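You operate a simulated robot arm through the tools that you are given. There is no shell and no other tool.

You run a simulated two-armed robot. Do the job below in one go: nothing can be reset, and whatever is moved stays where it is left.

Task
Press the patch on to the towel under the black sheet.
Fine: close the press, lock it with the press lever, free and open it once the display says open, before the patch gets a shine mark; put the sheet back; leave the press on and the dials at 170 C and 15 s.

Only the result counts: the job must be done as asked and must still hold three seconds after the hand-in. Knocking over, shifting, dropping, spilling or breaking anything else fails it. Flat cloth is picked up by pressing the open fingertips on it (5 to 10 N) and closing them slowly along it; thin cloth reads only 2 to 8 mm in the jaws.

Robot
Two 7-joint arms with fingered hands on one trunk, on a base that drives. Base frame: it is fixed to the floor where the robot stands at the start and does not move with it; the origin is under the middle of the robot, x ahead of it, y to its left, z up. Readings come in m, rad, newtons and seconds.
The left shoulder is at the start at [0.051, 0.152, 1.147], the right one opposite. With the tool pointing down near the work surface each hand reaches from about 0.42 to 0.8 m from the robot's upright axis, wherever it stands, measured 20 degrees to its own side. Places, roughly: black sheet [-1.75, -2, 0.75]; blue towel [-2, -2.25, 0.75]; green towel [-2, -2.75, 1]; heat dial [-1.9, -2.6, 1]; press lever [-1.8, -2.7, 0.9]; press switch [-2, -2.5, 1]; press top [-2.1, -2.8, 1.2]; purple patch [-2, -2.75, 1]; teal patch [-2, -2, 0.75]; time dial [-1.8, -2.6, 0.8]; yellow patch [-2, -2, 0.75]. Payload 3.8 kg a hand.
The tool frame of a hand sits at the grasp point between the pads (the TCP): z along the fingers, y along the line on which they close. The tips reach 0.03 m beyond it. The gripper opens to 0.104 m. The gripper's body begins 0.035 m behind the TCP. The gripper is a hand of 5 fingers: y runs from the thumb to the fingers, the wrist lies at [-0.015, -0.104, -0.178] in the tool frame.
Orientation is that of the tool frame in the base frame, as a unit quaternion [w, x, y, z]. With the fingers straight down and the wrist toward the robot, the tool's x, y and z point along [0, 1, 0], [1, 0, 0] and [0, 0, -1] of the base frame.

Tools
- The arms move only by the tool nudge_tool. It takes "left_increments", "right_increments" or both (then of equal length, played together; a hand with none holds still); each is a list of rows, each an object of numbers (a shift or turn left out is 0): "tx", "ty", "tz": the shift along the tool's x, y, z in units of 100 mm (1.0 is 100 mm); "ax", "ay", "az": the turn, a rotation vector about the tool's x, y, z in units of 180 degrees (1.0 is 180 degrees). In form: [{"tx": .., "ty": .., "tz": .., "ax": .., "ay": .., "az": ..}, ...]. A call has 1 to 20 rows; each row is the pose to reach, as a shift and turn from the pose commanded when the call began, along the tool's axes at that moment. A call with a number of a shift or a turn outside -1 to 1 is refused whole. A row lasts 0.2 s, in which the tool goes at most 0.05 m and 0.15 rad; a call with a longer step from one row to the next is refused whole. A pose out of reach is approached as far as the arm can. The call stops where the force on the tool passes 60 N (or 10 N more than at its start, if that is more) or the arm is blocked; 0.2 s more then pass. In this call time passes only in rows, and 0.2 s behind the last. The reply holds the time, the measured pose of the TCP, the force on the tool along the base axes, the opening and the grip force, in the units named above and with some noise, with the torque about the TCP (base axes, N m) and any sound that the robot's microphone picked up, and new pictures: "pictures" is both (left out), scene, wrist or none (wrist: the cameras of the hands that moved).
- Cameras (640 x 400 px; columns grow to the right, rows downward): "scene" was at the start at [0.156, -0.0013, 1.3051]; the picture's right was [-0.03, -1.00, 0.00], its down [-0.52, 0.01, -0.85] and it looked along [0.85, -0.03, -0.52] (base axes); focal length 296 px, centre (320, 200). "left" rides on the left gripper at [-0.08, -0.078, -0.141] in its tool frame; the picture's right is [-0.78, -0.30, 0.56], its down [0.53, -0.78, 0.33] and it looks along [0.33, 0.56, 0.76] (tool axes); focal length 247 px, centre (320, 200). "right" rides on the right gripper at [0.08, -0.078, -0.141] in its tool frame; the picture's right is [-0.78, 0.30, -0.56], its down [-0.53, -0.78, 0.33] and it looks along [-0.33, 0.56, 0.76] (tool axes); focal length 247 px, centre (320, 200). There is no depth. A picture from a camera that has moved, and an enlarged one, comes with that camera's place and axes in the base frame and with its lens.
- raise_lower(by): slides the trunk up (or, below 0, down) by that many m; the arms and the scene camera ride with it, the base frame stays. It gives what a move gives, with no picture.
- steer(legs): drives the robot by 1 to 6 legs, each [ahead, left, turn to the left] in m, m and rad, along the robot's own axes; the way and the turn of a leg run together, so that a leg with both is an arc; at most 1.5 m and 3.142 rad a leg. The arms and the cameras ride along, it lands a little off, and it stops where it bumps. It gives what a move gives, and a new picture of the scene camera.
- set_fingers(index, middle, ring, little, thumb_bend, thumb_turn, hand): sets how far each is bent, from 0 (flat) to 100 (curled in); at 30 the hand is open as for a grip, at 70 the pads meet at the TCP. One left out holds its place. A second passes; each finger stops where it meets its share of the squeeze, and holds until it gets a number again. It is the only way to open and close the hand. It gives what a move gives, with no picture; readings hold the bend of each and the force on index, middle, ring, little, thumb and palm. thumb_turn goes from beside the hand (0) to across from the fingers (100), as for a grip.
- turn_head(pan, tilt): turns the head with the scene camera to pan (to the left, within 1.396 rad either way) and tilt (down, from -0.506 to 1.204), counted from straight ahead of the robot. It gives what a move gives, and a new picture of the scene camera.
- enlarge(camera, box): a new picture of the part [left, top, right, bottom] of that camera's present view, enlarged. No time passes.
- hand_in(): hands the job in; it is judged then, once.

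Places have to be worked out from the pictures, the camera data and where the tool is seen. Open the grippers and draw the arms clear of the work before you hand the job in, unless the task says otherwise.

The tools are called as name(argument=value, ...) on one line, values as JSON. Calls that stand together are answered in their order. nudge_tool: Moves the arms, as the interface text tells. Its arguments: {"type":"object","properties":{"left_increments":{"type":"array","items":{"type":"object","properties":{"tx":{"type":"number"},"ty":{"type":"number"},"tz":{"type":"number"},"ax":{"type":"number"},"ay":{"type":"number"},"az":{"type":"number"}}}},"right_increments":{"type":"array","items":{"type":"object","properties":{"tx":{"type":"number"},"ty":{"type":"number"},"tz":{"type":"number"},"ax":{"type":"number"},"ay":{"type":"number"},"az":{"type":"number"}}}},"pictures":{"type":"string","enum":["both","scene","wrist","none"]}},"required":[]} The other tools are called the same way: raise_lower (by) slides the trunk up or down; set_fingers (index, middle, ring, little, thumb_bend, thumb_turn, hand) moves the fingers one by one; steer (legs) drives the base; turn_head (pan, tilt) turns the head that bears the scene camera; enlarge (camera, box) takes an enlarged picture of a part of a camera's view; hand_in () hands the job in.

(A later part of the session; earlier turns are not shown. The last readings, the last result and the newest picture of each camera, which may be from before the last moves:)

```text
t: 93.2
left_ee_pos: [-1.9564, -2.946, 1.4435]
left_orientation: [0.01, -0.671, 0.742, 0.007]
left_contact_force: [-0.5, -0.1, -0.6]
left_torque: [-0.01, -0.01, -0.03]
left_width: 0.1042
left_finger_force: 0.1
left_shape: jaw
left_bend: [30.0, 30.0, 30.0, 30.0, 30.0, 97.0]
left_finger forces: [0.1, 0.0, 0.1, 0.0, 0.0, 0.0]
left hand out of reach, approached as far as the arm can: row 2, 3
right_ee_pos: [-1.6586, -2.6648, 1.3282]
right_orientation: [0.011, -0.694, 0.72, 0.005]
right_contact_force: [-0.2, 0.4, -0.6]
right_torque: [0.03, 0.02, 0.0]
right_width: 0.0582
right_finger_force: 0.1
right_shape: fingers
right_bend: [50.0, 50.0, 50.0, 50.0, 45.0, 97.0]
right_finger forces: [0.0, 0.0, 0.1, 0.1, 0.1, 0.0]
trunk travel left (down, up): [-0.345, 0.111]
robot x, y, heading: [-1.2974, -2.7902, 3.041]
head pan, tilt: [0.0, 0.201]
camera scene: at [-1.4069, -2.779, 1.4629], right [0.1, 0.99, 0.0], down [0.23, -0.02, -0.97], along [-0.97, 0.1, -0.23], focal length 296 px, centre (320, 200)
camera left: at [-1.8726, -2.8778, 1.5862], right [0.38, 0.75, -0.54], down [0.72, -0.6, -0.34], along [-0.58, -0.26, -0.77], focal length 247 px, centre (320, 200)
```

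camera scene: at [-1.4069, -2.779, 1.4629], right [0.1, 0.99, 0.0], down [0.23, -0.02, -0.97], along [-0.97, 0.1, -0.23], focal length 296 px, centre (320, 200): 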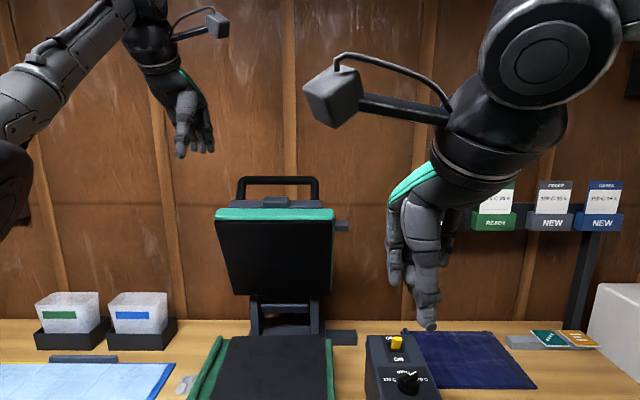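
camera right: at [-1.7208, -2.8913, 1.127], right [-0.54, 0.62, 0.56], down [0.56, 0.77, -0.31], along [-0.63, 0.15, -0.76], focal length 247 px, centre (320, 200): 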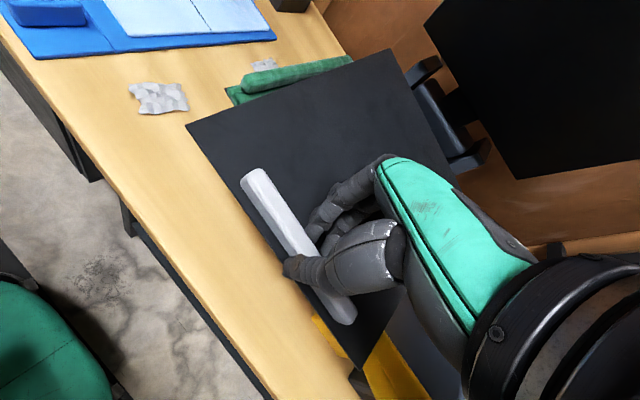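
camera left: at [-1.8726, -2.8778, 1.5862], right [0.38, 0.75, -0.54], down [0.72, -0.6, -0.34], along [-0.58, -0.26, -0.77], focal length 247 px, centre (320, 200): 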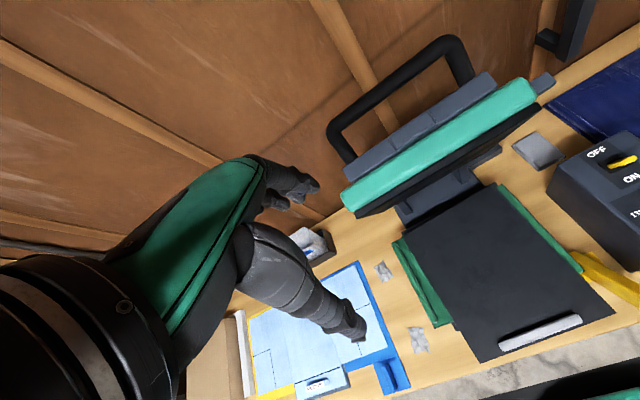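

That pose with the hand straight down is out of reach; pitching the fingers ~45° forward brings the wrist closer. I rotate the left hand (ax -0.25) and then continue ahead.

nudge_tool(left_increments=[{"ax": -0.045}, {"ax": -0.09}, {"ax": -0.135}, {"ax": -0.18}, {"ax": -0.225}, {"ax": -0.25}, {"ax": -0.25, "tx": -0.3, "ty": 0.35}, {"ax": -0.25, "tx": -0.6, "ty": 0.7}, {"ax": -0.25, "tx": -0.86, "ty": 1.0}], pictures="both")

```text
t: 95.2
left_ee_pos: [-2.0429, -2.8492, 1.4433]
left_orientation: [-0.249, -0.624, 0.683, 0.289]
left_contact_force: [-0.6, 0.4, -0.4]
left_torque: [0.0, 0.03, 0.0]
left_width: 0.1039
left_finger_force: 0.0
left_shape: jaw
left_bend: [30.0, 30.0, 30.0, 30.0, 30.0, 97.0]
left_finger forces: [0.0, 0.1, 0.1, 0.0, 0.0, 0.0]
right_ee_pos: [-1.658, -2.6624, 1.3296]
right_orientation: [0.008, -0.695, 0.719, 0.005]
right_contact_force: [0.4, 0.0, -0.2]
right_torque: [-0.01, -0.01, 0.0]
right_width: 0.0585
right_finger_force: 0.0
right_shape: fingers
right_bend: [50.0, 50.0, 50.0, 50.0, 45.0, 97.0]
right_finger forces: [0.0, 0.0, 0.1, 0.0, 0.1, 0.0]
trunk travel left (down, up): [-0.345, 0.111]
robot x, y, heading: [-1.2996, -2.788, 3.04]
head pan, tilt: [0.0, 0.201]
camera scene: at [-1.4068, -2.7766, 1.4629], right [0.1, 0.99, 0.0], down [0.23, -0.02, -0.97], along [-0.97, 0.1, -0.23], focal length 296 px, centre (320, 200)
camera left: at [-1.882, -2.7859, 1.49], right [-0.1, 0.8, -0.59], down [0.26, -0.55, -0.79], along [-0.96, -0.24, -0.15], focal length 247 px, centre (320, 200)
```

scene: 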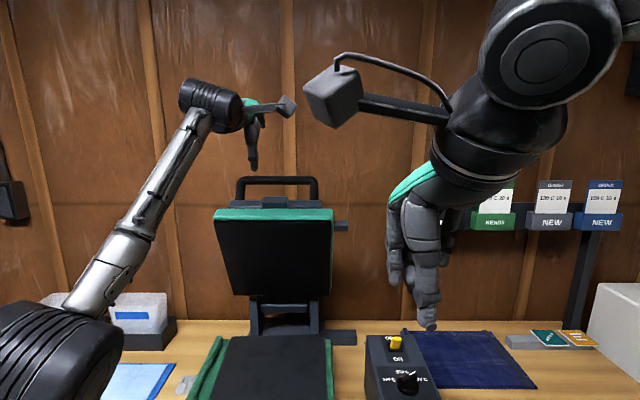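
left: 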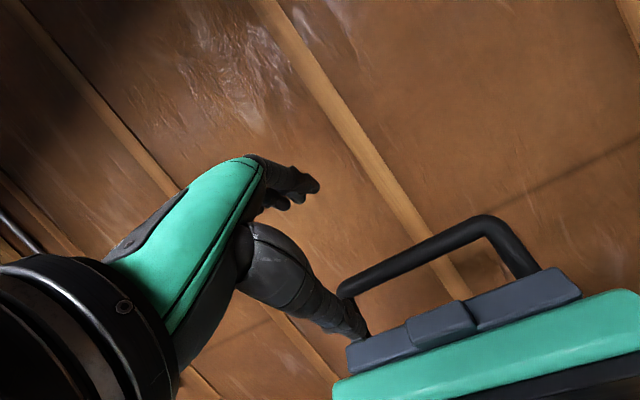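

Handle triangulates to ≈(-2.126,-2.805,1.341), almost exactly along the finger direction. I approach along tool z by 0.09 m and look.

nudge_tool(left_increments=[{"tz": 0.4, "ty": -0.03}, {"tz": 0.75, "ty": -0.06}, {"tz": 0.95, "ty": -0.08}], pictures="both")

enlarge(camera="scene", box=[200, 110, 360, 230])

```text
t: 96.0
left_ee_pos: [-2.1028, -2.841, 1.3736]
left_orientation: [-0.248, -0.623, 0.683, 0.29]
left_contact_force: [0.6, -0.1, 0.5]
left_torque: [-0.01, -0.01, 0.0]
left_width: 0.1039
left_finger_force: 0.1
left_shape: jaw
left_bend: [30.0, 30.0, 30.0, 30.0, 30.0, 97.0]
left_finger forces: [0.0, 0.0, 0.0, 0.0, 0.0, 0.0]
right_ee_pos: [-1.6582, -2.6628, 1.3286]
right_orientation: [0.009, -0.695, 0.719, 0.003]
right_contact_force: [-0.5, 0.5, 0.6]
right_torque: [0.0, -0.01, 0.0]
right_width: 0.0582
right_finger_force: 0.0
right_shape: fingers
right_bend: [50.0, 50.0, 50.0, 50.0, 45.0, 97.0]
right_finger forces: [0.0, 0.1, 0.0, 0.0, 0.1, 0.1]
trunk travel left (down, up): [-0.345, 0.111]
robot x, y, heading: [-1.2954, -2.7917, 3.042]
head pan, tilt: [0.0, 0.201]
camera scene: at [-1.4068, -2.7774, 1.4629], right [0.1, 0.99, 0.0], down [0.23, -0.02, -0.97], along [-0.97, 0.1, -0.23], focal length 296 px, centre (320, 200)
camera left: at [-1.9427, -2.7777, 1.4183], right [-0.1, 0.8, -0.59], down [0.26, -0.55, -0.79], along [-0.96, -0.23, -0.16], focal length 247 px, centre (320, 200)
```

scene: 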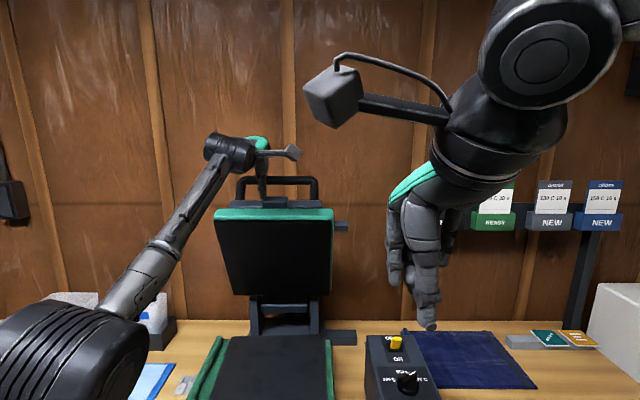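
left: 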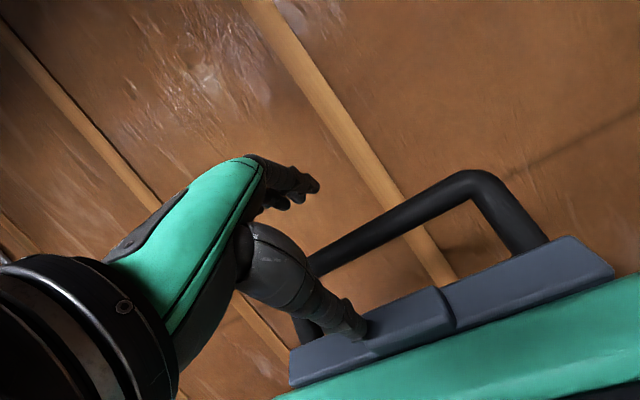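

```text
3.33 times, centred on (280, 170) of scene
camera zoom: at [-1.4068, -2.7774, 1.4629], right [0.1, 0.99, 0.0], down [0.23, -0.02, -0.97], along [-0.97, 0.1, -0.23], focal length 987 px, centre (453, 300)
```

zoom: 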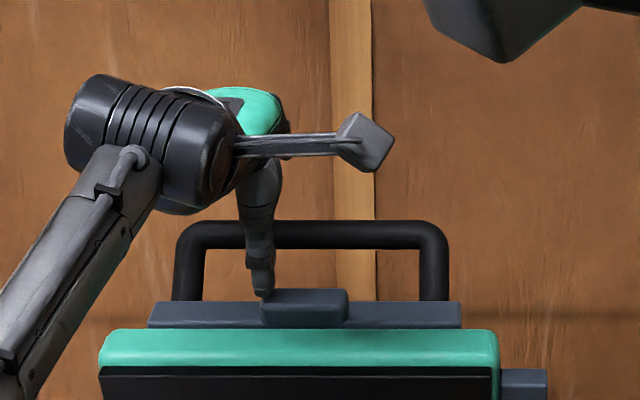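

The bar is ~3.5 cm beyond the TCP on the finger axis, with the thumb near the mount. I partly close thumb and fingers around it, then advance 1.5 cm.

set_fingers(hand="left", index=52, middle=52, ring=52, little=52, thumb_bend=52)

nudge_tool(left_increments=[{"tz": 0.08}, {"tz": 0.15}], pictures="wrist")

enlarge(camera="scene", box=[220, 120, 340, 220])

enlarge(camera="left", box=[220, 130, 500, 350])

```text
t: 97.0
left_ee_pos: [-2.1031, -2.8403, 1.3717]
left_orientation: [-0.248, -0.623, 0.683, 0.289]
left_contact_force: [0.1, 0.0, 0.3]
left_torque: [0.0, -0.02, 0.01]
left_width: 0.0475
left_finger_force: 0.1
left_shape: fingers
left_bend: [52.0, 52.0, 52.0, 52.0, 52.0, 97.0]
left_finger forces: [0.0, 0.0, 0.0, 0.1, 0.0, 0.0]
right_ee_pos: [-1.6595, -2.6623, 1.3285]
right_orientation: [0.009, -0.695, 0.719, 0.004]
right_contact_force: [-0.3, -0.1, 0.4]
right_torque: [-0.01, 0.01, 0.01]
right_width: 0.0578
right_finger_force: 0.0
right_shape: fingers
right_bend: [50.0, 50.0, 50.0, 50.0, 45.0, 97.0]
right_finger forces: [0.0, 0.0, 0.0, 0.1, 0.1, 0.1]
trunk travel left (down, up): [-0.345, 0.111]
robot x, y, heading: [-1.2995, -2.794, 3.039]
head pan, tilt: [0.0, 0.201]
```

```text
t: 97.6
left_ee_pos: [-2.1149, -2.8396, 1.3597]
left_orientation: [-0.248, -0.623, 0.683, 0.289]
left_contact_force: [-0.2, 0.2, 0.1]
left_torque: [0.02, -0.01, 0.02]
left_width: 0.0475
left_finger_force: 0.0
left_shape: fingers
left_bend: [52.0, 52.0, 52.0, 52.0, 52.0, 97.0]
left_finger forces: [0.0, 0.0, 0.0, 0.0, 0.0, 0.1]
right_ee_pos: [-1.6578, -2.6636, 1.3282]
right_orientation: [0.01, -0.695, 0.719, 0.003]
right_contact_force: [0.4, 0.3, -0.4]
right_torque: [0.0, -0.03, -0.01]
right_width: 0.0583
right_finger_force: 0.0
right_shape: fingers
right_bend: [50.0, 50.0, 50.0, 50.0, 45.0, 97.0]
right_finger forces: [0.1, 0.1, 0.0, 0.0, 0.0, 0.0]
trunk travel left (down, up): [-0.345, 0.111]
robot x, y, heading: [-1.3003, -2.7888, 3.042]
head pan, tilt: [0.0, 0.201]
camera left: at [-1.9543, -2.7772, 1.4073], right [-0.1, 0.8, -0.59], down [0.26, -0.55, -0.79], along [-0.96, -0.23, -0.16], focal length 247 px, centre (320, 200)
```

left: 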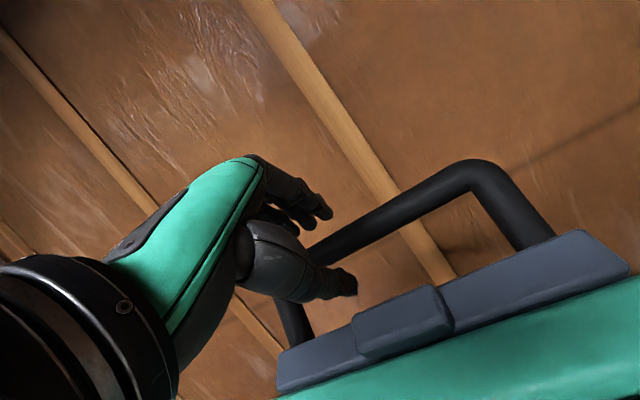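

```text
4.00 times, centred on (280, 170) of scene
camera zoom: at [-1.4071, -2.7772, 1.4628], right [0.1, 0.99, 0.0], down [0.23, -0.02, -0.97], along [-0.97, 0.1, -0.23], focal length 1184 px, centre (480, 320)
```

zoom: 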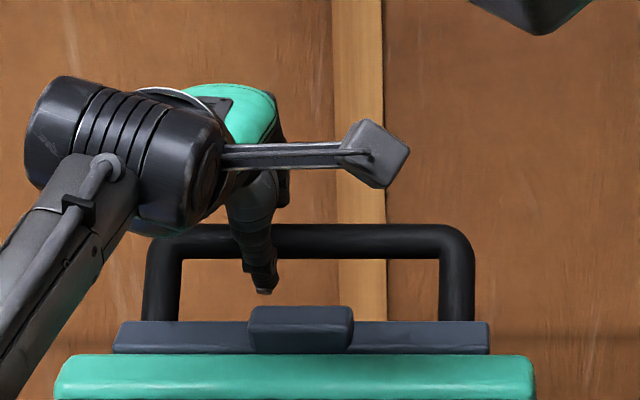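

```text
1.82 times, centred on (360, 240) of left
camera zoom: at [-1.9543, -2.7772, 1.4073], right [-0.1, 0.8, -0.59], down [0.26, -0.55, -0.79], along [-0.96, -0.23, -0.16], focal length 449 px, centre (247, 127)
```

zoom: 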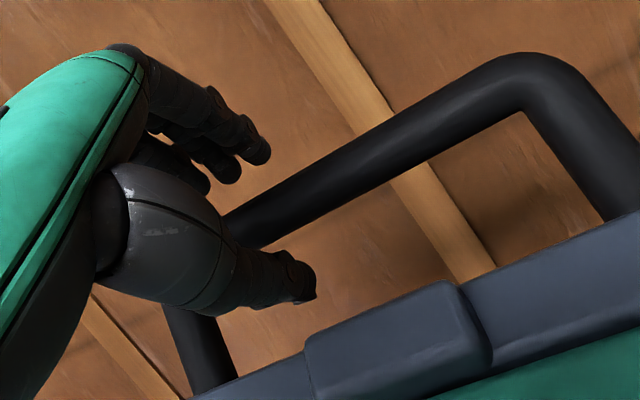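

The bar now runs between the fingers (above) and the thumb (through the U, below). I advance 1 cm and close the hand around it.

nudge_tool(left_increments=[{"tz": 0.1}], pictures="none")

set_fingers(hand="left", index=66, middle=66, ring=66, little=66, thumb_bend=62)

enlarge(camera="left", box=[220, 130, 500, 350])

```text
t: 98.0
left_ee_pos: [-2.1226, -2.8377, 1.354]
left_orientation: [-0.249, -0.623, 0.683, 0.29]
left_contact_force: [0.7, -0.8, -0.1]
left_torque: [0.0, -0.01, 0.01]
left_width: 0.0474
left_finger_force: 0.0
left_shape: fingers
left_bend: [52.0, 52.0, 52.0, 52.0, 52.0, 97.0]
left_finger forces: [0.0, 0.0, 0.0, 0.0, 0.0, 0.1]
right_ee_pos: [-1.6593, -2.6625, 1.3283]
right_orientation: [0.01, -0.694, 0.719, 0.004]
right_contact_force: [-0.2, 0.6, 1.0]
right_torque: [0.01, -0.01, -0.01]
right_width: 0.0583
right_finger_force: 0.1
right_shape: fingers
right_bend: [50.0, 50.0, 50.0, 50.0, 45.0, 97.0]
right_finger forces: [0.0, 0.1, 0.0, 0.1, 0.0, 0.0]
trunk travel left (down, up): [-0.345, 0.111]
robot x, y, heading: [-1.2992, -2.792, 3.033]
head pan, tilt: [0.0, 0.201]
```

```text
t: 99.0
left_ee_pos: [-2.1228, -2.8372, 1.3559]
left_orientation: [-0.248, -0.622, 0.684, 0.29]
left_contact_force: [-3.1, 0.4, 3.6]
left_torque: [-0.04, 0.15, -0.05]
left_width: 0.0194
left_finger_force: 3.2
left_shape: fingers
left_bend: [64.0, 64.0, 64.0, 66.0, 61.0, 97.0]
left_finger forces: [2.0, 2.2, 2.0, 0.0, 0.4, 0.1]
right_ee_pos: [-1.6575, -2.6632, 1.3287]
right_orientation: [0.009, -0.695, 0.719, 0.003]
right_contact_force: [-0.7, 0.2, 0.3]
right_torque: [-0.01, -0.01, 0.07]
right_width: 0.0583
right_finger_force: 0.1
right_shape: fingers
right_bend: [50.0, 50.0, 50.0, 50.0, 45.0, 97.0]
right_finger forces: [0.1, 0.0, 0.0, 0.1, 0.0, 0.0]
trunk travel left (down, up): [-0.345, 0.111]
robot x, y, heading: [-1.2952, -2.7902, 3.04]
head pan, tilt: [0.0, 0.201]
```

```text
1.82 times, centred on (360, 240) of left
camera zoom: at [-1.9612, -2.7763, 1.4007], right [-0.1, 0.8, -0.59], down [0.26, -0.55, -0.79], along [-0.96, -0.23, -0.16], focal length 449 px, centre (247, 127)
```

zoom: 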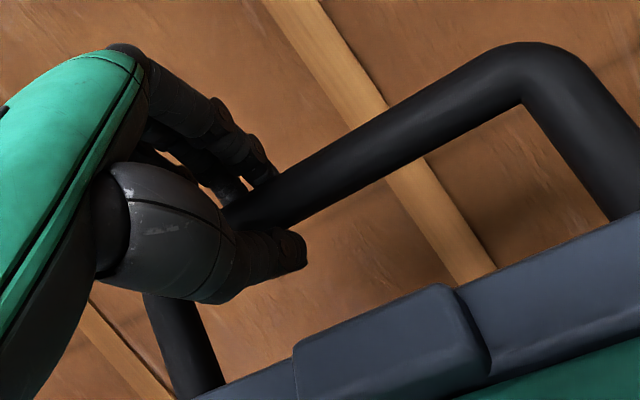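

The left hand holds the bar loosely. Before closing I pre-position the right hand above the lever; I tilt the head down to see it and the display.

turn_head(pan=0.0, tilt=0.55)

nudge_tool(right_increments=[{"tz": 0.4}, {"tz": 0.8}, {"tz": 1.0, "tx": 0.1, "ty": 0.2}], pictures="both")

```text
t: 99.8
left_ee_pos: [-2.1225, -2.8394, 1.3544]
left_orientation: [-0.249, -0.623, 0.683, 0.289]
left_contact_force: [-3.5, 0.0, 4.9]
left_torque: [-0.06, 0.17, -0.02]
left_width: 0.0196
left_finger_force: 3.8
left_shape: fingers
left_bend: [64.0, 64.0, 64.0, 66.0, 61.0, 97.0]
left_finger forces: [1.9, 2.2, 2.1, 0.1, 0.4, 0.1]
right_ee_pos: [-1.6581, -2.6626, 1.3286]
right_orientation: [0.01, -0.695, 0.719, 0.004]
right_contact_force: [-0.5, 0.2, 0.4]
right_torque: [-0.02, 0.01, 0.02]
right_width: 0.058
right_finger_force: 0.0
right_shape: fingers
right_bend: [50.0, 50.0, 50.0, 50.0, 45.0, 97.0]
right_finger forces: [0.1, 0.0, 0.0, 0.1, 0.0, 0.0]
trunk travel left (down, up): [-0.345, 0.111]
robot x, y, heading: [-1.2966, -2.7855, 3.041]
head pan, tilt: [0.0, 0.55]
camera scene: at [-1.4024, -2.7776, 1.4308], right [0.1, 0.99, 0.0], down [0.55, -0.06, -0.83], along [-0.83, 0.08, -0.55], focal length 296 px, centre (320, 200)
```

scene: 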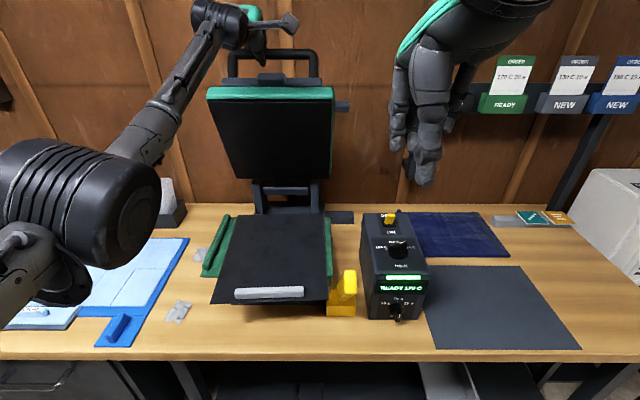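

```text
t: 100.6
left_ee_pos: [-2.1239, -2.8381, 1.3523]
left_orientation: [-0.248, -0.623, 0.684, 0.289]
left_contact_force: [-1.5, -0.1, 3.7]
left_torque: [-0.05, 0.05, -0.04]
left_width: 0.0189
left_finger_force: 2.0
left_shape: fingers
left_bend: [65.0, 65.0, 65.0, 66.0, 61.0, 97.0]
left_finger forces: [1.0, 1.2, 1.4, 0.1, 0.7, 0.1]
right_ee_pos: [-1.6791, -2.6692, 1.2282]
right_orientation: [0.01, -0.695, 0.719, 0.004]
right_contact_force: [0.0, 0.6, 0.1]
right_torque: [0.02, -0.03, 0.01]
right_width: 0.0582
right_finger_force: 0.0
right_shape: fingers
right_bend: [50.0, 50.0, 50.0, 50.0, 45.0, 97.0]
right_finger forces: [0.0, 0.0, 0.1, 0.1, 0.0, 0.0]
trunk travel left (down, up): [-0.345, 0.111]
robot x, y, heading: [-1.2982, -2.7883, 3.039]
head pan, tilt: [0.0, 0.55]
camera scene: at [-1.4042, -2.7777, 1.4305], right [0.1, 0.99, 0.0], down [0.55, -0.06, -0.83], along [-0.83, 0.08, -0.55], focal length 296 px, centre (320, 200)
camera right: at [-1.6064, -2.754, 1.3666], right [-0.27, 0.78, 0.57], down [0.8, 0.51, -0.32], along [-0.54, 0.37, -0.76], focal length 247 px, centre (320, 200)
```

scene: 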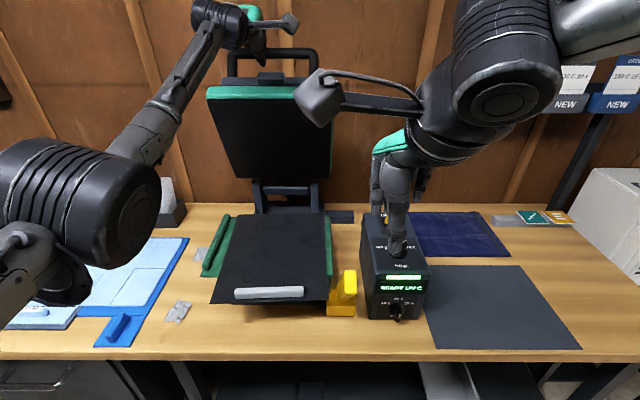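
right: 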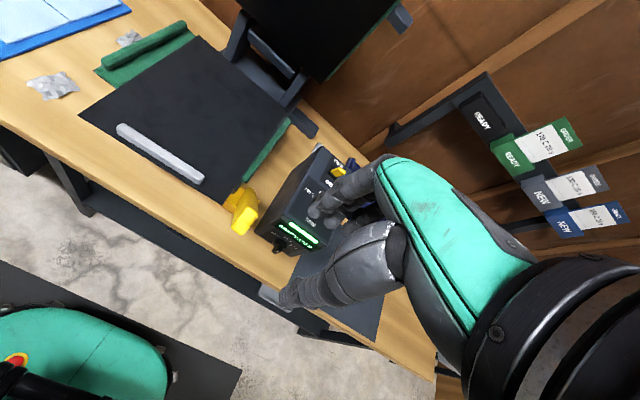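

I enlarge both views of the lever for an exact location.

enlarge(camera="scene", box=[310, 240, 400, 330])

enlarge(camera="right", box=[200, 140, 360, 270])

```text
4.44 times, centred on (355, 285) of scene
camera zoom: at [-1.4042, -2.7777, 1.4305], right [0.1, 0.99, 0.0], down [0.55, -0.06, -0.83], along [-0.83, 0.08, -0.55], focal length 1316 px, centre (164, -178)
```

zoom: 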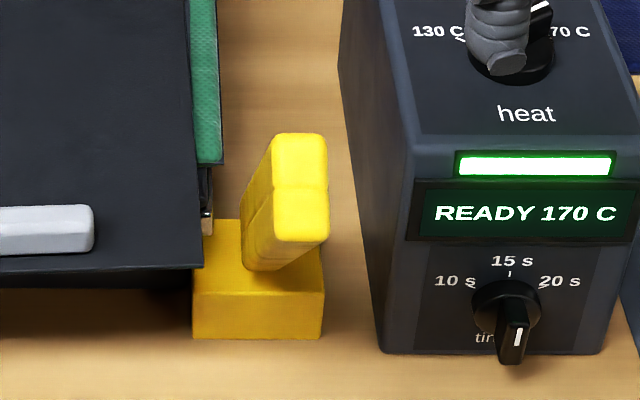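

```text
3.08 times, centred on (280, 205) of right
camera zoom: at [-1.6064, -2.754, 1.3666], right [-0.27, 0.78, 0.57], down [0.8, 0.51, -0.32], along [-0.54, 0.37, -0.76], focal length 760 px, centre (443, 185)
```

zoom: 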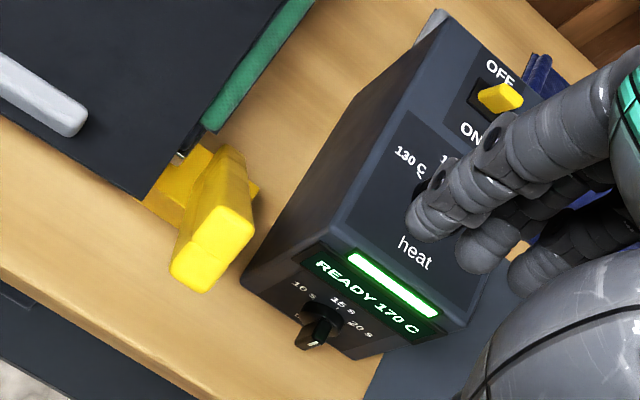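

Lever tip is at ≈(-1.745,-2.692,1.04), leaning ~33° toward me, pivot ≈(-1.88, z 0.83). I'll push it back with closed right fingers: I close the right hand and lower it to z≈1.05 just in front of the lever.

set_fingers(hand="right", index=70, middle=70, ring=70, little=70, thumb_bend=66)

nudge_tool(right_increments=[{"tz": 0.3, "ty": -0.15}, {"tz": 0.6, "ty": -0.25}, {"tz": 0.98, "ty": -0.25}], pictures="none")

nudge_tool(right_increments=[{"tz": 0.4}, {"tz": 0.78}], pictures="both")

```text
t: 101.6
left_ee_pos: [-2.1216, -2.8392, 1.3529]
left_orientation: [-0.247, -0.623, 0.684, 0.289]
left_contact_force: [-2.9, 0.8, 0.9]
left_torque: [0.0, 0.05, -0.03]
left_width: 0.0189
left_finger_force: 1.5
left_shape: fingers
left_bend: [64.0, 65.0, 64.0, 66.0, 61.0, 97.0]
left_finger forces: [1.0, 1.0, 1.1, 0.1, 1.1, 0.0]
right_ee_pos: [-1.679, -2.6689, 1.2276]
right_orientation: [0.01, -0.695, 0.719, 0.004]
right_contact_force: [0.6, -0.6, 0.3]
right_torque: [-0.03, 0.01, -0.03]
right_width: 0.0065
right_finger_force: 0.1
right_shape: fingers
right_bend: [70.0, 70.0, 70.0, 70.0, 66.0, 97.0]
right_finger forces: [0.0, 0.1, 0.0, 0.1, 0.0, 0.0]
trunk travel left (down, up): [-0.345, 0.111]
robot x, y, heading: [-1.2995, -2.7911, 3.039]
head pan, tilt: [0.0, 0.55]
```

```text
t: 102.4
left_ee_pos: [-2.1224, -2.8381, 1.3522]
left_orientation: [-0.248, -0.623, 0.684, 0.288]
left_contact_force: [-1.3, -0.6, 0.7]
left_torque: [-0.02, -0.02, 0.0]
left_width: 0.0189
left_finger_force: 2.1
left_shape: fingers
left_bend: [65.0, 65.0, 65.0, 66.0, 61.0, 97.0]
left_finger forces: [0.9, 0.8, 0.9, 0.1, 1.3, 0.0]
right_ee_pos: [-1.6551, -2.6677, 1.1299]
right_orientation: [0.009, -0.695, 0.719, 0.004]
right_contact_force: [-0.4, -0.2, 0.1]
right_torque: [0.04, 0.0, 0.06]
right_width: 0.0061
right_finger_force: 0.0
right_shape: fingers
right_bend: [70.0, 70.0, 70.0, 70.0, 66.0, 97.0]
right_finger forces: [0.0, 0.0, 0.1, 0.0, 0.1, 0.0]
trunk travel left (down, up): [-0.345, 0.111]
robot x, y, heading: [-1.296, -2.7913, 3.04]
head pan, tilt: [0.0, 0.55]
```

```text
t: 103.0
left_ee_pos: [-2.1222, -2.8393, 1.3545]
left_orientation: [-0.248, -0.623, 0.683, 0.288]
left_contact_force: [-1.3, -0.4, -0.1]
left_torque: [0.03, 0.0, 0.0]
left_width: 0.0189
left_finger_force: 1.6
left_shape: fingers
left_bend: [65.0, 65.0, 65.0, 66.0, 61.0, 97.0]
left_finger forces: [0.8, 0.8, 0.9, 0.0, 1.3, 0.0]
right_ee_pos: [-1.6526, -2.6667, 1.0526]
right_orientation: [0.008, -0.695, 0.719, 0.005]
right_contact_force: [0.5, 0.3, -0.2]
right_torque: [-0.02, -0.03, 0.01]
right_width: 0.0064
right_finger_force: 0.1
right_shape: fingers
right_bend: [70.0, 70.0, 70.0, 70.0, 66.0, 97.0]
right_finger forces: [0.0, 0.0, 0.0, 0.1, 0.0, 0.1]
trunk travel left (down, up): [-0.345, 0.111]
robot x, y, heading: [-1.2957, -2.7902, 3.042]
head pan, tilt: [0.0, 0.55]
camera scene: at [-1.4031, -2.7775, 1.4306], right [0.1, 0.99, 0.0], down [0.55, -0.06, -0.83], along [-0.83, 0.08, -0.55], focal length 296 px, centre (320, 200)
camera right: at [-1.5804, -2.7523, 1.1921], right [-0.27, 0.78, 0.57], down [0.8, 0.51, -0.32], along [-0.54, 0.37, -0.76], focal length 247 px, centre (320, 200)
```

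scene: 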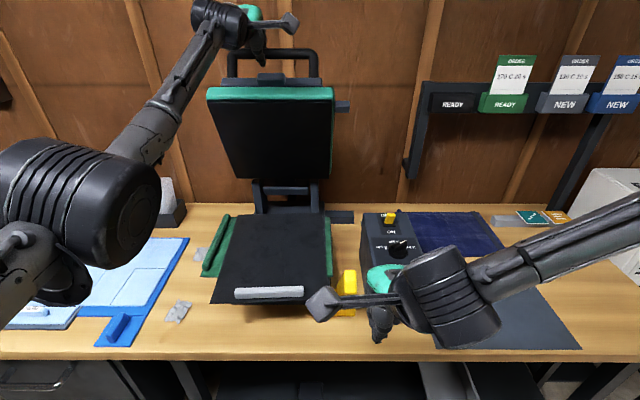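
right: 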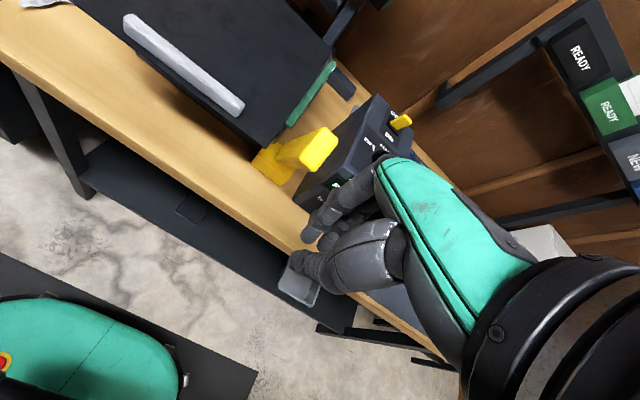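

Right hand is ready in front of the lever. Now I firm the left grip on the handle and begin to pull the top toward me along its arc (first ~10°), watching the force.

set_fingers(hand="left", index=76, middle=76, ring=76, little=76, thumb_bend=72)

nudge_tool(left_increments=[{"ty": -0.2, "tz": -0.13}, {"ty": -0.4, "tz": -0.25}, {"ty": -0.59, "tz": -0.345}], pictures="scene")

```text
t: 104.0
left_ee_pos: [-2.1227, -2.8393, 1.3532]
left_orientation: [-0.248, -0.623, 0.683, 0.289]
left_contact_force: [-3.9, -0.9, 2.1]
left_torque: [-0.27, -0.14, -0.28]
left_width: 0.0155
left_finger_force: 19.2
left_shape: fingers
left_bend: [74.0, 73.0, 73.0, 76.0, 62.0, 97.0]
left_finger forces: [7.3, 6.1, 7.6, 3.1, 14.4, 0.0]
right_ee_pos: [-1.6537, -2.6669, 1.053]
right_orientation: [0.009, -0.694, 0.72, 0.004]
right_contact_force: [0.5, -0.7, 0.6]
right_torque: [0.01, 0.0, 0.0]
right_width: 0.0065
right_finger_force: 0.2
right_shape: fingers
right_bend: [70.0, 70.0, 70.0, 70.0, 66.0, 97.0]
right_finger forces: [0.0, 0.0, 0.1, 0.0, 0.1, 0.0]
trunk travel left (down, up): [-0.345, 0.111]
robot x, y, heading: [-1.2974, -2.7915, 3.043]
head pan, tilt: [0.0, 0.55]
```

```text
t: 104.8
left_ee_pos: [-2.0542, -2.8445, 1.3339]
left_orientation: [-0.246, -0.623, 0.683, 0.289]
left_contact_force: [-2.6, -5.0, 3.8]
left_torque: [-0.37, 0.12, -0.14]
left_width: 0.0155
left_finger_force: 19.6
left_shape: fingers
left_bend: [75.0, 75.0, 75.0, 77.0, 60.0, 97.0]
left_finger forces: [7.2, 6.3, 7.7, 2.4, 16.0, 0.0]
right_ee_pos: [-1.6528, -2.6688, 1.0531]
right_orientation: [0.009, -0.695, 0.719, 0.004]
right_contact_force: [0.0, -0.1, -0.3]
right_torque: [-0.04, 0.03, 0.0]
right_width: 0.0059
right_finger_force: 0.0
right_shape: fingers
right_bend: [70.0, 70.0, 70.0, 70.0, 66.0, 97.0]
right_finger forces: [0.0, 0.1, 0.1, 0.0, 0.1, 0.1]
trunk travel left (down, up): [-0.345, 0.111]
robot x, y, heading: [-1.2935, -2.7922, 3.042]
head pan, tilt: [0.0, 0.55]
camera scene: at [-1.4023, -2.7798, 1.4307], right [0.1, 0.99, 0.0], down [0.55, -0.05, -0.83], along [-0.83, 0.09, -0.55], focal length 296 px, centre (320, 200)
```

scene: 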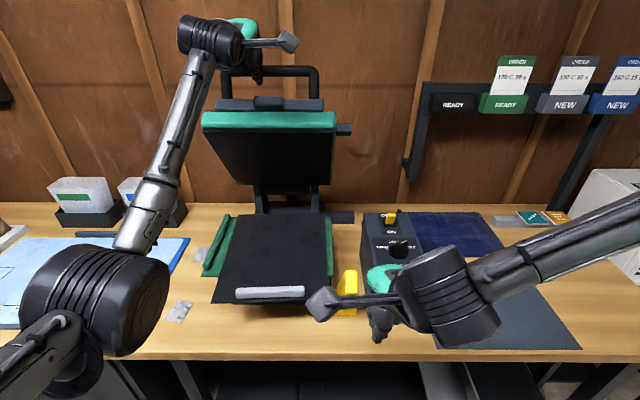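

The top follows easily (≈5 N). I continue along the arc another 20°, easing the hand pitch back toward vertical.

nudge_tool(left_increments=[{"ty": -0.22, "tz": -0.085, "ax": 0.01}, {"ty": -0.43, "tz": -0.165, "ax": 0.02}, {"ty": -0.64, "tz": -0.238, "ax": 0.03}], pictures="none")

```text
t: 105.6
left_ee_pos: [-1.9927, -2.8527, 1.3028]
left_orientation: [-0.216, -0.635, 0.697, 0.255]
left_contact_force: [-7.0, -8.1, -1.7]
left_torque: [-0.4, 0.43, -0.1]
left_width: 0.0166
left_finger_force: 20.2
left_shape: fingers
left_bend: [76.0, 76.0, 76.0, 76.0, 58.0, 97.0]
left_finger forces: [7.1, 6.2, 7.9, 0.0, 18.6, 0.0]
right_ee_pos: [-1.6548, -2.668, 1.0531]
right_orientation: [0.01, -0.695, 0.719, 0.005]
right_contact_force: [0.7, 0.1, 0.8]
right_torque: [0.01, 0.03, 0.02]
right_width: 0.0062
right_finger_force: 0.0
right_shape: fingers
right_bend: [70.0, 70.0, 70.0, 70.0, 66.0, 97.0]
right_finger forces: [0.0, 0.0, 0.1, 0.0, 0.0, 0.1]
trunk travel left (down, up): [-0.345, 0.111]
robot x, y, heading: [-1.3008, -2.7919, 3.039]
head pan, tilt: [0.0, 0.55]
```

Forces remain small (≤10 N). Next 10°.

nudge_tool(left_increments=[{"ty": -0.23, "tz": -0.025, "tx": 0.01, "ax": 0.01}, {"ty": -0.46, "tz": -0.045, "tx": 0.02, "ax": 0.02}, {"ty": -0.68, "tz": -0.056, "tx": 0.03, "ax": 0.03}], pictures="scene")

```text
t: 106.4
left_ee_pos: [-1.94, -2.857, 1.2643]
left_orientation: [-0.185, -0.643, 0.709, 0.222]
left_contact_force: [-9.3, -1.1, -6.9]
left_torque: [-0.17, 0.39, -0.16]
left_width: 0.017
left_finger_force: 17.6
left_shape: fingers
left_bend: [75.0, 75.0, 75.0, 76.0, 58.0, 97.0]
left_finger forces: [7.3, 6.0, 6.5, 0.0, 15.8, 0.0]
right_ee_pos: [-1.6552, -2.6669, 1.0517]
right_orientation: [0.01, -0.694, 0.72, 0.004]
right_contact_force: [0.7, -0.2, 0.2]
right_torque: [-0.01, 0.01, -0.03]
right_width: 0.0063
right_finger_force: 0.0
right_shape: fingers
right_bend: [70.0, 70.0, 70.0, 70.0, 66.0, 97.0]
right_finger forces: [0.0, 0.0, 0.1, 0.0, 0.0, 0.0]
trunk travel left (down, up): [-0.345, 0.111]
robot x, y, heading: [-1.3005, -2.7903, 3.037]
head pan, tilt: [0.0, 0.55]
camera scene: at [-1.4062, -2.7777, 1.4303], right [0.1, 0.99, 0.0], down [0.55, -0.06, -0.83], along [-0.83, 0.09, -0.55], focal length 296 px, centre (320, 200)
```

scene: 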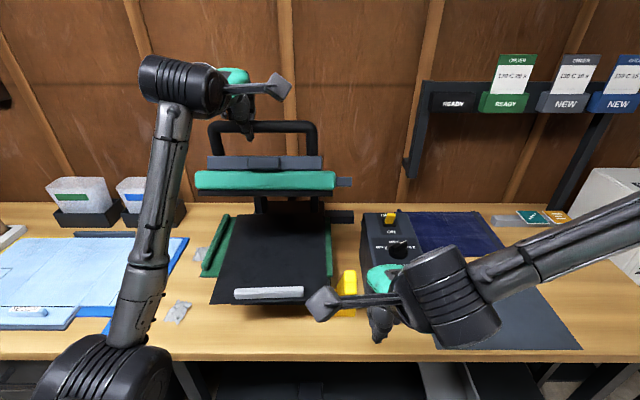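

The path is slightly outside the true arc (≈11 N radial). I trim it inward and continue the next 10°.

nudge_tool(left_increments=[{"ty": -0.22, "tz": 0.04, "ax": 0.01}, {"ty": -0.44, "tz": 0.1, "ax": 0.02}, {"ty": -0.66, "tz": 0.168, "tx": 0.01, "ax": 0.03}], pictures="none")

```text
t: 107.2
left_ee_pos: [-1.8932, -2.862, 1.2178]
left_orientation: [-0.157, -0.652, 0.718, 0.189]
left_contact_force: [-9.2, 3.0, -4.3]
left_torque: [-0.19, 0.39, -0.25]
left_width: 0.0166
left_finger_force: 17.5
left_shape: fingers
left_bend: [75.0, 75.0, 75.0, 76.0, 58.0, 97.0]
left_finger forces: [7.4, 6.9, 6.2, 0.0, 14.6, 0.0]
right_ee_pos: [-1.6549, -2.6673, 1.0536]
right_orientation: [0.01, -0.695, 0.719, 0.003]
right_contact_force: [-0.1, 0.0, -0.3]
right_torque: [0.0, -0.01, 0.0]
right_width: 0.0067
right_finger_force: 0.1
right_shape: fingers
right_bend: [70.0, 70.0, 70.0, 70.0, 66.0, 97.0]
right_finger forces: [0.0, 0.0, 0.0, 0.0, 0.0, 0.1]
trunk travel left (down, up): [-0.345, 0.111]
robot x, y, heading: [-1.2988, -2.7948, 3.037]
head pan, tilt: [0.0, 0.55]
```

Continuing the arc, another 10°.

nudge_tool(left_increments=[{"ty": -0.2, "tz": 0.1, "ax": 0.01}, {"ty": -0.4, "tz": 0.21, "ax": 0.02}, {"ty": -0.586, "tz": 0.337, "tx": 0.01, "ax": 0.03}], pictures="scene")

```text
t: 108.0
left_ee_pos: [-1.8573, -2.868, 1.1583]
left_orientation: [-0.126, -0.659, 0.725, 0.155]
left_contact_force: [-5.0, 0.0, -2.5]
left_torque: [-0.23, 0.37, -0.21]
left_width: 0.0161
left_finger_force: 16.7
left_shape: fingers
left_bend: [76.0, 75.0, 75.0, 76.0, 57.0, 97.0]
left_finger forces: [7.3, 6.4, 5.9, 0.0, 14.8, 0.1]
right_ee_pos: [-1.6541, -2.6665, 1.0519]
right_orientation: [0.009, -0.695, 0.719, 0.004]
right_contact_force: [-0.3, -1.1, 1.1]
right_torque: [0.0, 0.02, 0.01]
right_width: 0.0062
right_finger_force: 0.0
right_shape: fingers
right_bend: [70.0, 70.0, 70.0, 70.0, 66.0, 97.0]
right_finger forces: [0.0, 0.0, 0.0, 0.0, 0.1, 0.0]
trunk travel left (down, up): [-0.345, 0.111]
robot x, y, heading: [-1.2984, -2.7886, 3.038]
head pan, tilt: [0.0, 0.55]
camera scene: at [-1.4036, -2.7783, 1.4306], right [0.1, 0.99, 0.0], down [0.55, -0.06, -0.83], along [-0.83, 0.08, -0.55], focal length 296 px, centre (320, 200)
```

scene: 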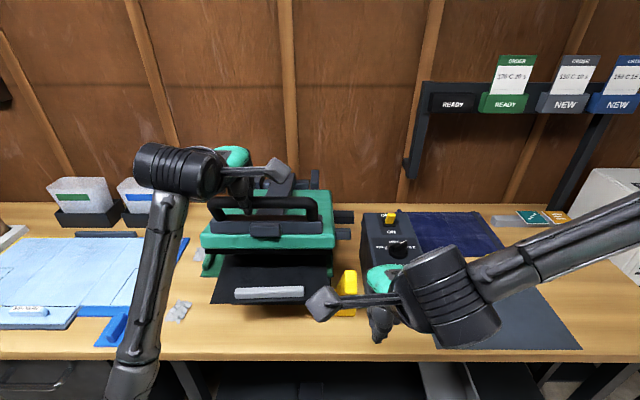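

Closing nicely; the sheet is undisturbed. Next 10°.

nudge_tool(left_increments=[{"ty": -0.17, "tz": 0.145, "ax": 0.01}, {"ty": -0.33, "tz": 0.3, "ax": 0.02}, {"ty": -0.493, "tz": 0.457, "tx": 0.01, "ax": 0.03}], pictures="none")

```text
t: 108.8
left_ee_pos: [-1.8312, -2.8693, 1.0983]
left_orientation: [-0.095, -0.663, 0.732, 0.121]
left_contact_force: [-2.8, -0.9, -1.7]
left_torque: [-0.1, 0.19, -0.13]
left_width: 0.0144
left_finger_force: 12.3
left_shape: fingers
left_bend: [75.0, 75.0, 76.0, 76.0, 59.0, 97.0]
left_finger forces: [6.5, 7.0, 0.0, 0.0, 10.2, 0.0]
right_ee_pos: [-1.6546, -2.6672, 1.0532]
right_orientation: [0.01, -0.694, 0.72, 0.005]
right_contact_force: [-0.9, 0.2, 0.3]
right_torque: [0.03, 0.0, -0.01]
right_width: 0.0062
right_finger_force: 0.0
right_shape: fingers
right_bend: [70.0, 70.0, 70.0, 70.0, 66.0, 97.0]
right_finger forces: [0.0, 0.0, 0.0, 0.1, 0.0, 0.0]
trunk travel left (down, up): [-0.345, 0.111]
robot x, y, heading: [-1.2958, -2.7901, 3.043]
head pan, tilt: [0.0, 0.55]
```

Nearly closed. I continue down the last ~10°, watching for the contact force.

nudge_tool(left_increments=[{"ty": -0.12, "tz": 0.19, "ax": 0.008}, {"ty": -0.25, "tz": 0.38, "ax": 0.015}, {"ty": -0.367, "tz": 0.57, "ax": 0.02}], pictures="scene")

enlarge(camera="scene", box=[180, 180, 430, 340])

```text
t: 109.4
left_ee_pos: [-1.8241, -2.8706, 1.0812]
left_orientation: [-0.097, -0.663, 0.731, 0.131]
left_contact_force: [1.2, -0.4, 26.0]
left_torque: [-0.05, 0.11, -0.09]
left_width: 0.0157
left_finger_force: 20.2
left_shape: fingers
left_bend: [76.0, 75.0, 77.0, 76.0, 63.0, 97.0]
left_finger forces: [15.3, 9.3, 3.1, 0.0, 12.2, 0.1]
right_ee_pos: [-1.6511, -2.6681, 1.0536]
right_orientation: [0.008, -0.695, 0.719, 0.006]
right_contact_force: [-0.2, 0.5, -0.3]
right_torque: [0.0, -0.02, 0.0]
right_width: 0.0068
right_finger_force: 0.0
right_shape: fingers
right_bend: [70.0, 70.0, 70.0, 70.0, 66.0, 97.0]
right_finger forces: [0.0, 0.0, 0.0, 0.0, 0.0, 0.1]
trunk travel left (down, up): [-0.345, 0.111]
robot x, y, heading: [-1.2938, -2.7881, 3.038]
head pan, tilt: [0.0, 0.55]
stopped in row 2 (left hand): the force on the tool passed its limit at 64 N (the readings are from after the stop); the commanded pose is now the measured one
camera scene: at [-1.4002, -2.778, 1.4309], right [0.1, 0.99, 0.0], down [0.55, -0.06, -0.84], along [-0.83, 0.08, -0.55], focal length 296 px, centre (320, 200)
```

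scene: 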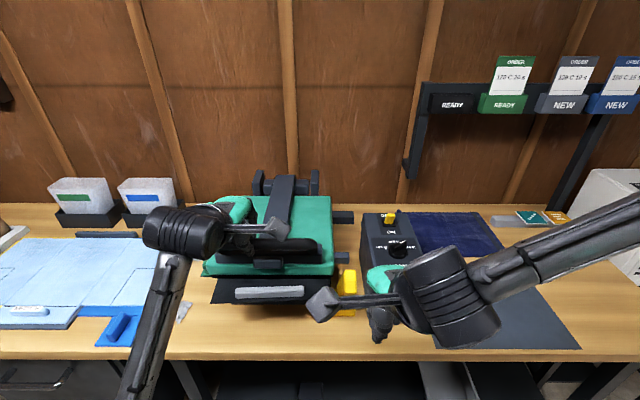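

```text
2.50 times, centred on (305, 260) of scene
camera zoom: at [-1.4002, -2.778, 1.4309], right [0.1, 0.99, 0.0], down [0.55, -0.06, -0.84], along [-0.83, 0.08, -0.55], focal length 740 px, centre (358, 50)
```

zoom: 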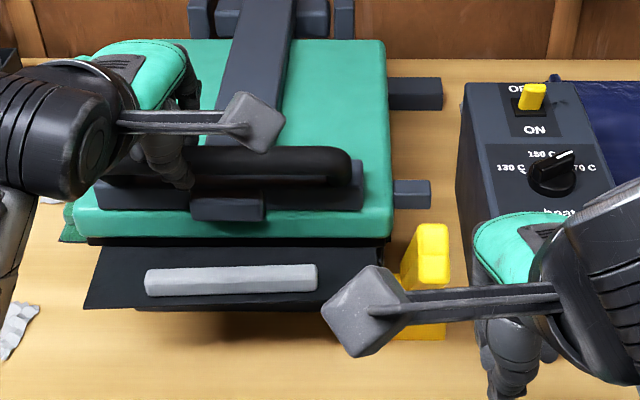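

The top met resistance (64 N peak) and looks closed on the sheet. I check the display and the gap from the wrist cameras.

enlarge(camera="right", box=[0, 0, 640, 400])

enlarge(camera="left", box=[0, 0, 640, 400])

```text
1.00 times, centred on (320, 200) of right (not enlarged: the box is as wide or as high as the picture)
camera zoom: at [-1.578, -2.7527, 1.1923], right [-0.27, 0.78, 0.57], down [0.8, 0.51, -0.32], along [-0.54, 0.37, -0.76], focal length 247 px, centre (320, 200)
```

zoom: 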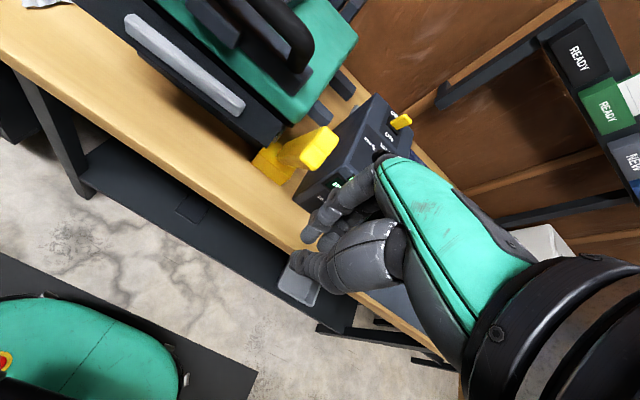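

```text
1.00 times, centred on (320, 200) of left (not enlarged: the box is as wide or as high as the picture)
camera zoom: at [-1.6989, -2.8067, 1.1923], right [0.18, 0.78, -0.6], down [0.57, -0.58, -0.58], along [-0.8, -0.24, -0.55], focal length 247 px, centre (320, 200)
```

zoom: 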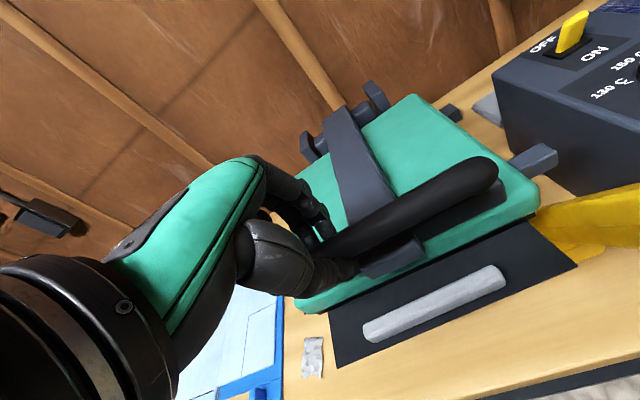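

The top is down on the sheet with the peg at the lever. Now I push the lever away from me with the right fingers (first 9 cm), left hand holding the top down.

nudge_tool(right_increments=[{"ty": 0.3, "tx": -0.02}, {"ty": 0.6, "tx": -0.04}, {"ty": 0.9, "tx": -0.06}], pictures="both")

enlarge(camera="scene", box=[240, 180, 440, 340])

```text
t: 110.2
left_ee_pos: [-1.8233, -2.8715, 1.0803]
left_orientation: [-0.098, -0.663, 0.73, 0.131]
left_contact_force: [-7.4, -2.1, 34.6]
left_torque: [-0.14, 0.38, -0.1]
left_width: 0.0157
left_finger_force: 23.6
left_shape: fingers
left_bend: [76.0, 75.0, 77.0, 76.0, 63.0, 97.0]
left_finger forces: [18.8, 11.9, 6.1, 0.0, 10.1, 0.0]
right_ee_pos: [-1.7421, -2.6605, 1.0552]
right_orientation: [0.009, -0.694, 0.719, 0.005]
right_contact_force: [-0.6, -0.5, 0.6]
right_torque: [0.02, 0.02, -0.04]
right_width: 0.0061
right_finger_force: 0.1
right_shape: fingers
right_bend: [70.0, 70.0, 70.0, 70.0, 66.0, 97.0]
right_finger forces: [0.0, 0.0, 0.0, 0.1, 0.0, 0.1]
trunk travel left (down, up): [-0.345, 0.111]
robot x, y, heading: [-1.2973, -2.7919, 3.039]
head pan, tilt: [0.0, 0.55]
camera scene: at [-1.4, -2.7776, 1.431], right [0.1, 0.99, 0.0], down [0.55, -0.06, -0.84], along [-0.83, 0.08, -0.55], focal length 296 px, centre (320, 200)
camera right: at [-1.6683, -2.7458, 1.1942], right [-0.27, 0.78, 0.57], down [0.8, 0.51, -0.32], along [-0.54, 0.37, -0.76], focal length 247 px, centre (320, 200)
```

scene: 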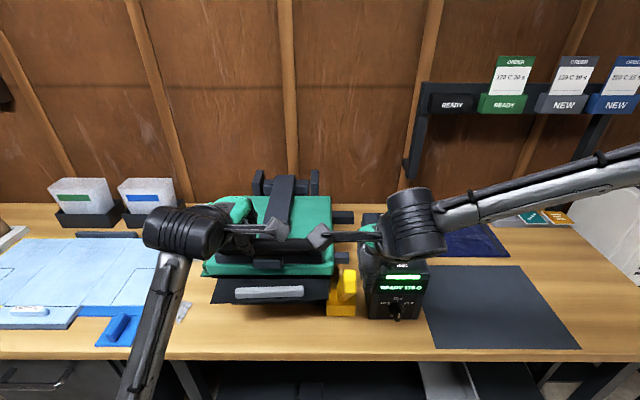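
right: 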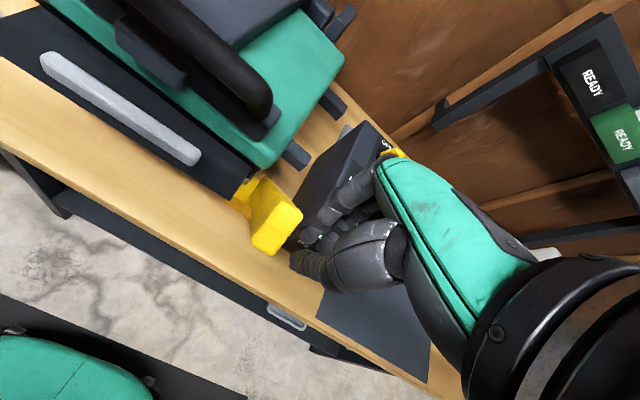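

```text
2.50 times, centred on (340, 260) of scene
camera zoom: at [-1.4, -2.7776, 1.431], right [0.1, 0.99, 0.0], down [0.55, -0.06, -0.84], along [-0.83, 0.08, -0.55], focal length 740 px, centre (270, 50)
```

zoom: 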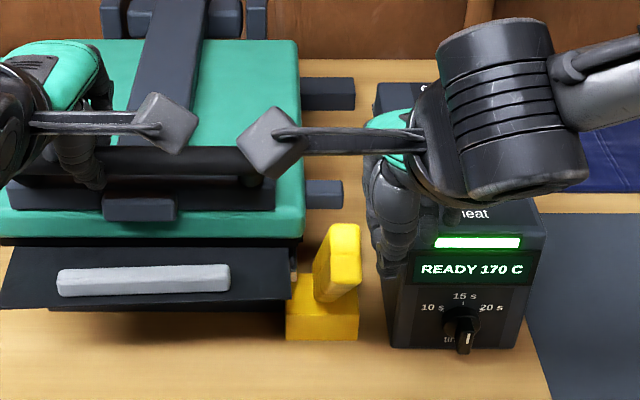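

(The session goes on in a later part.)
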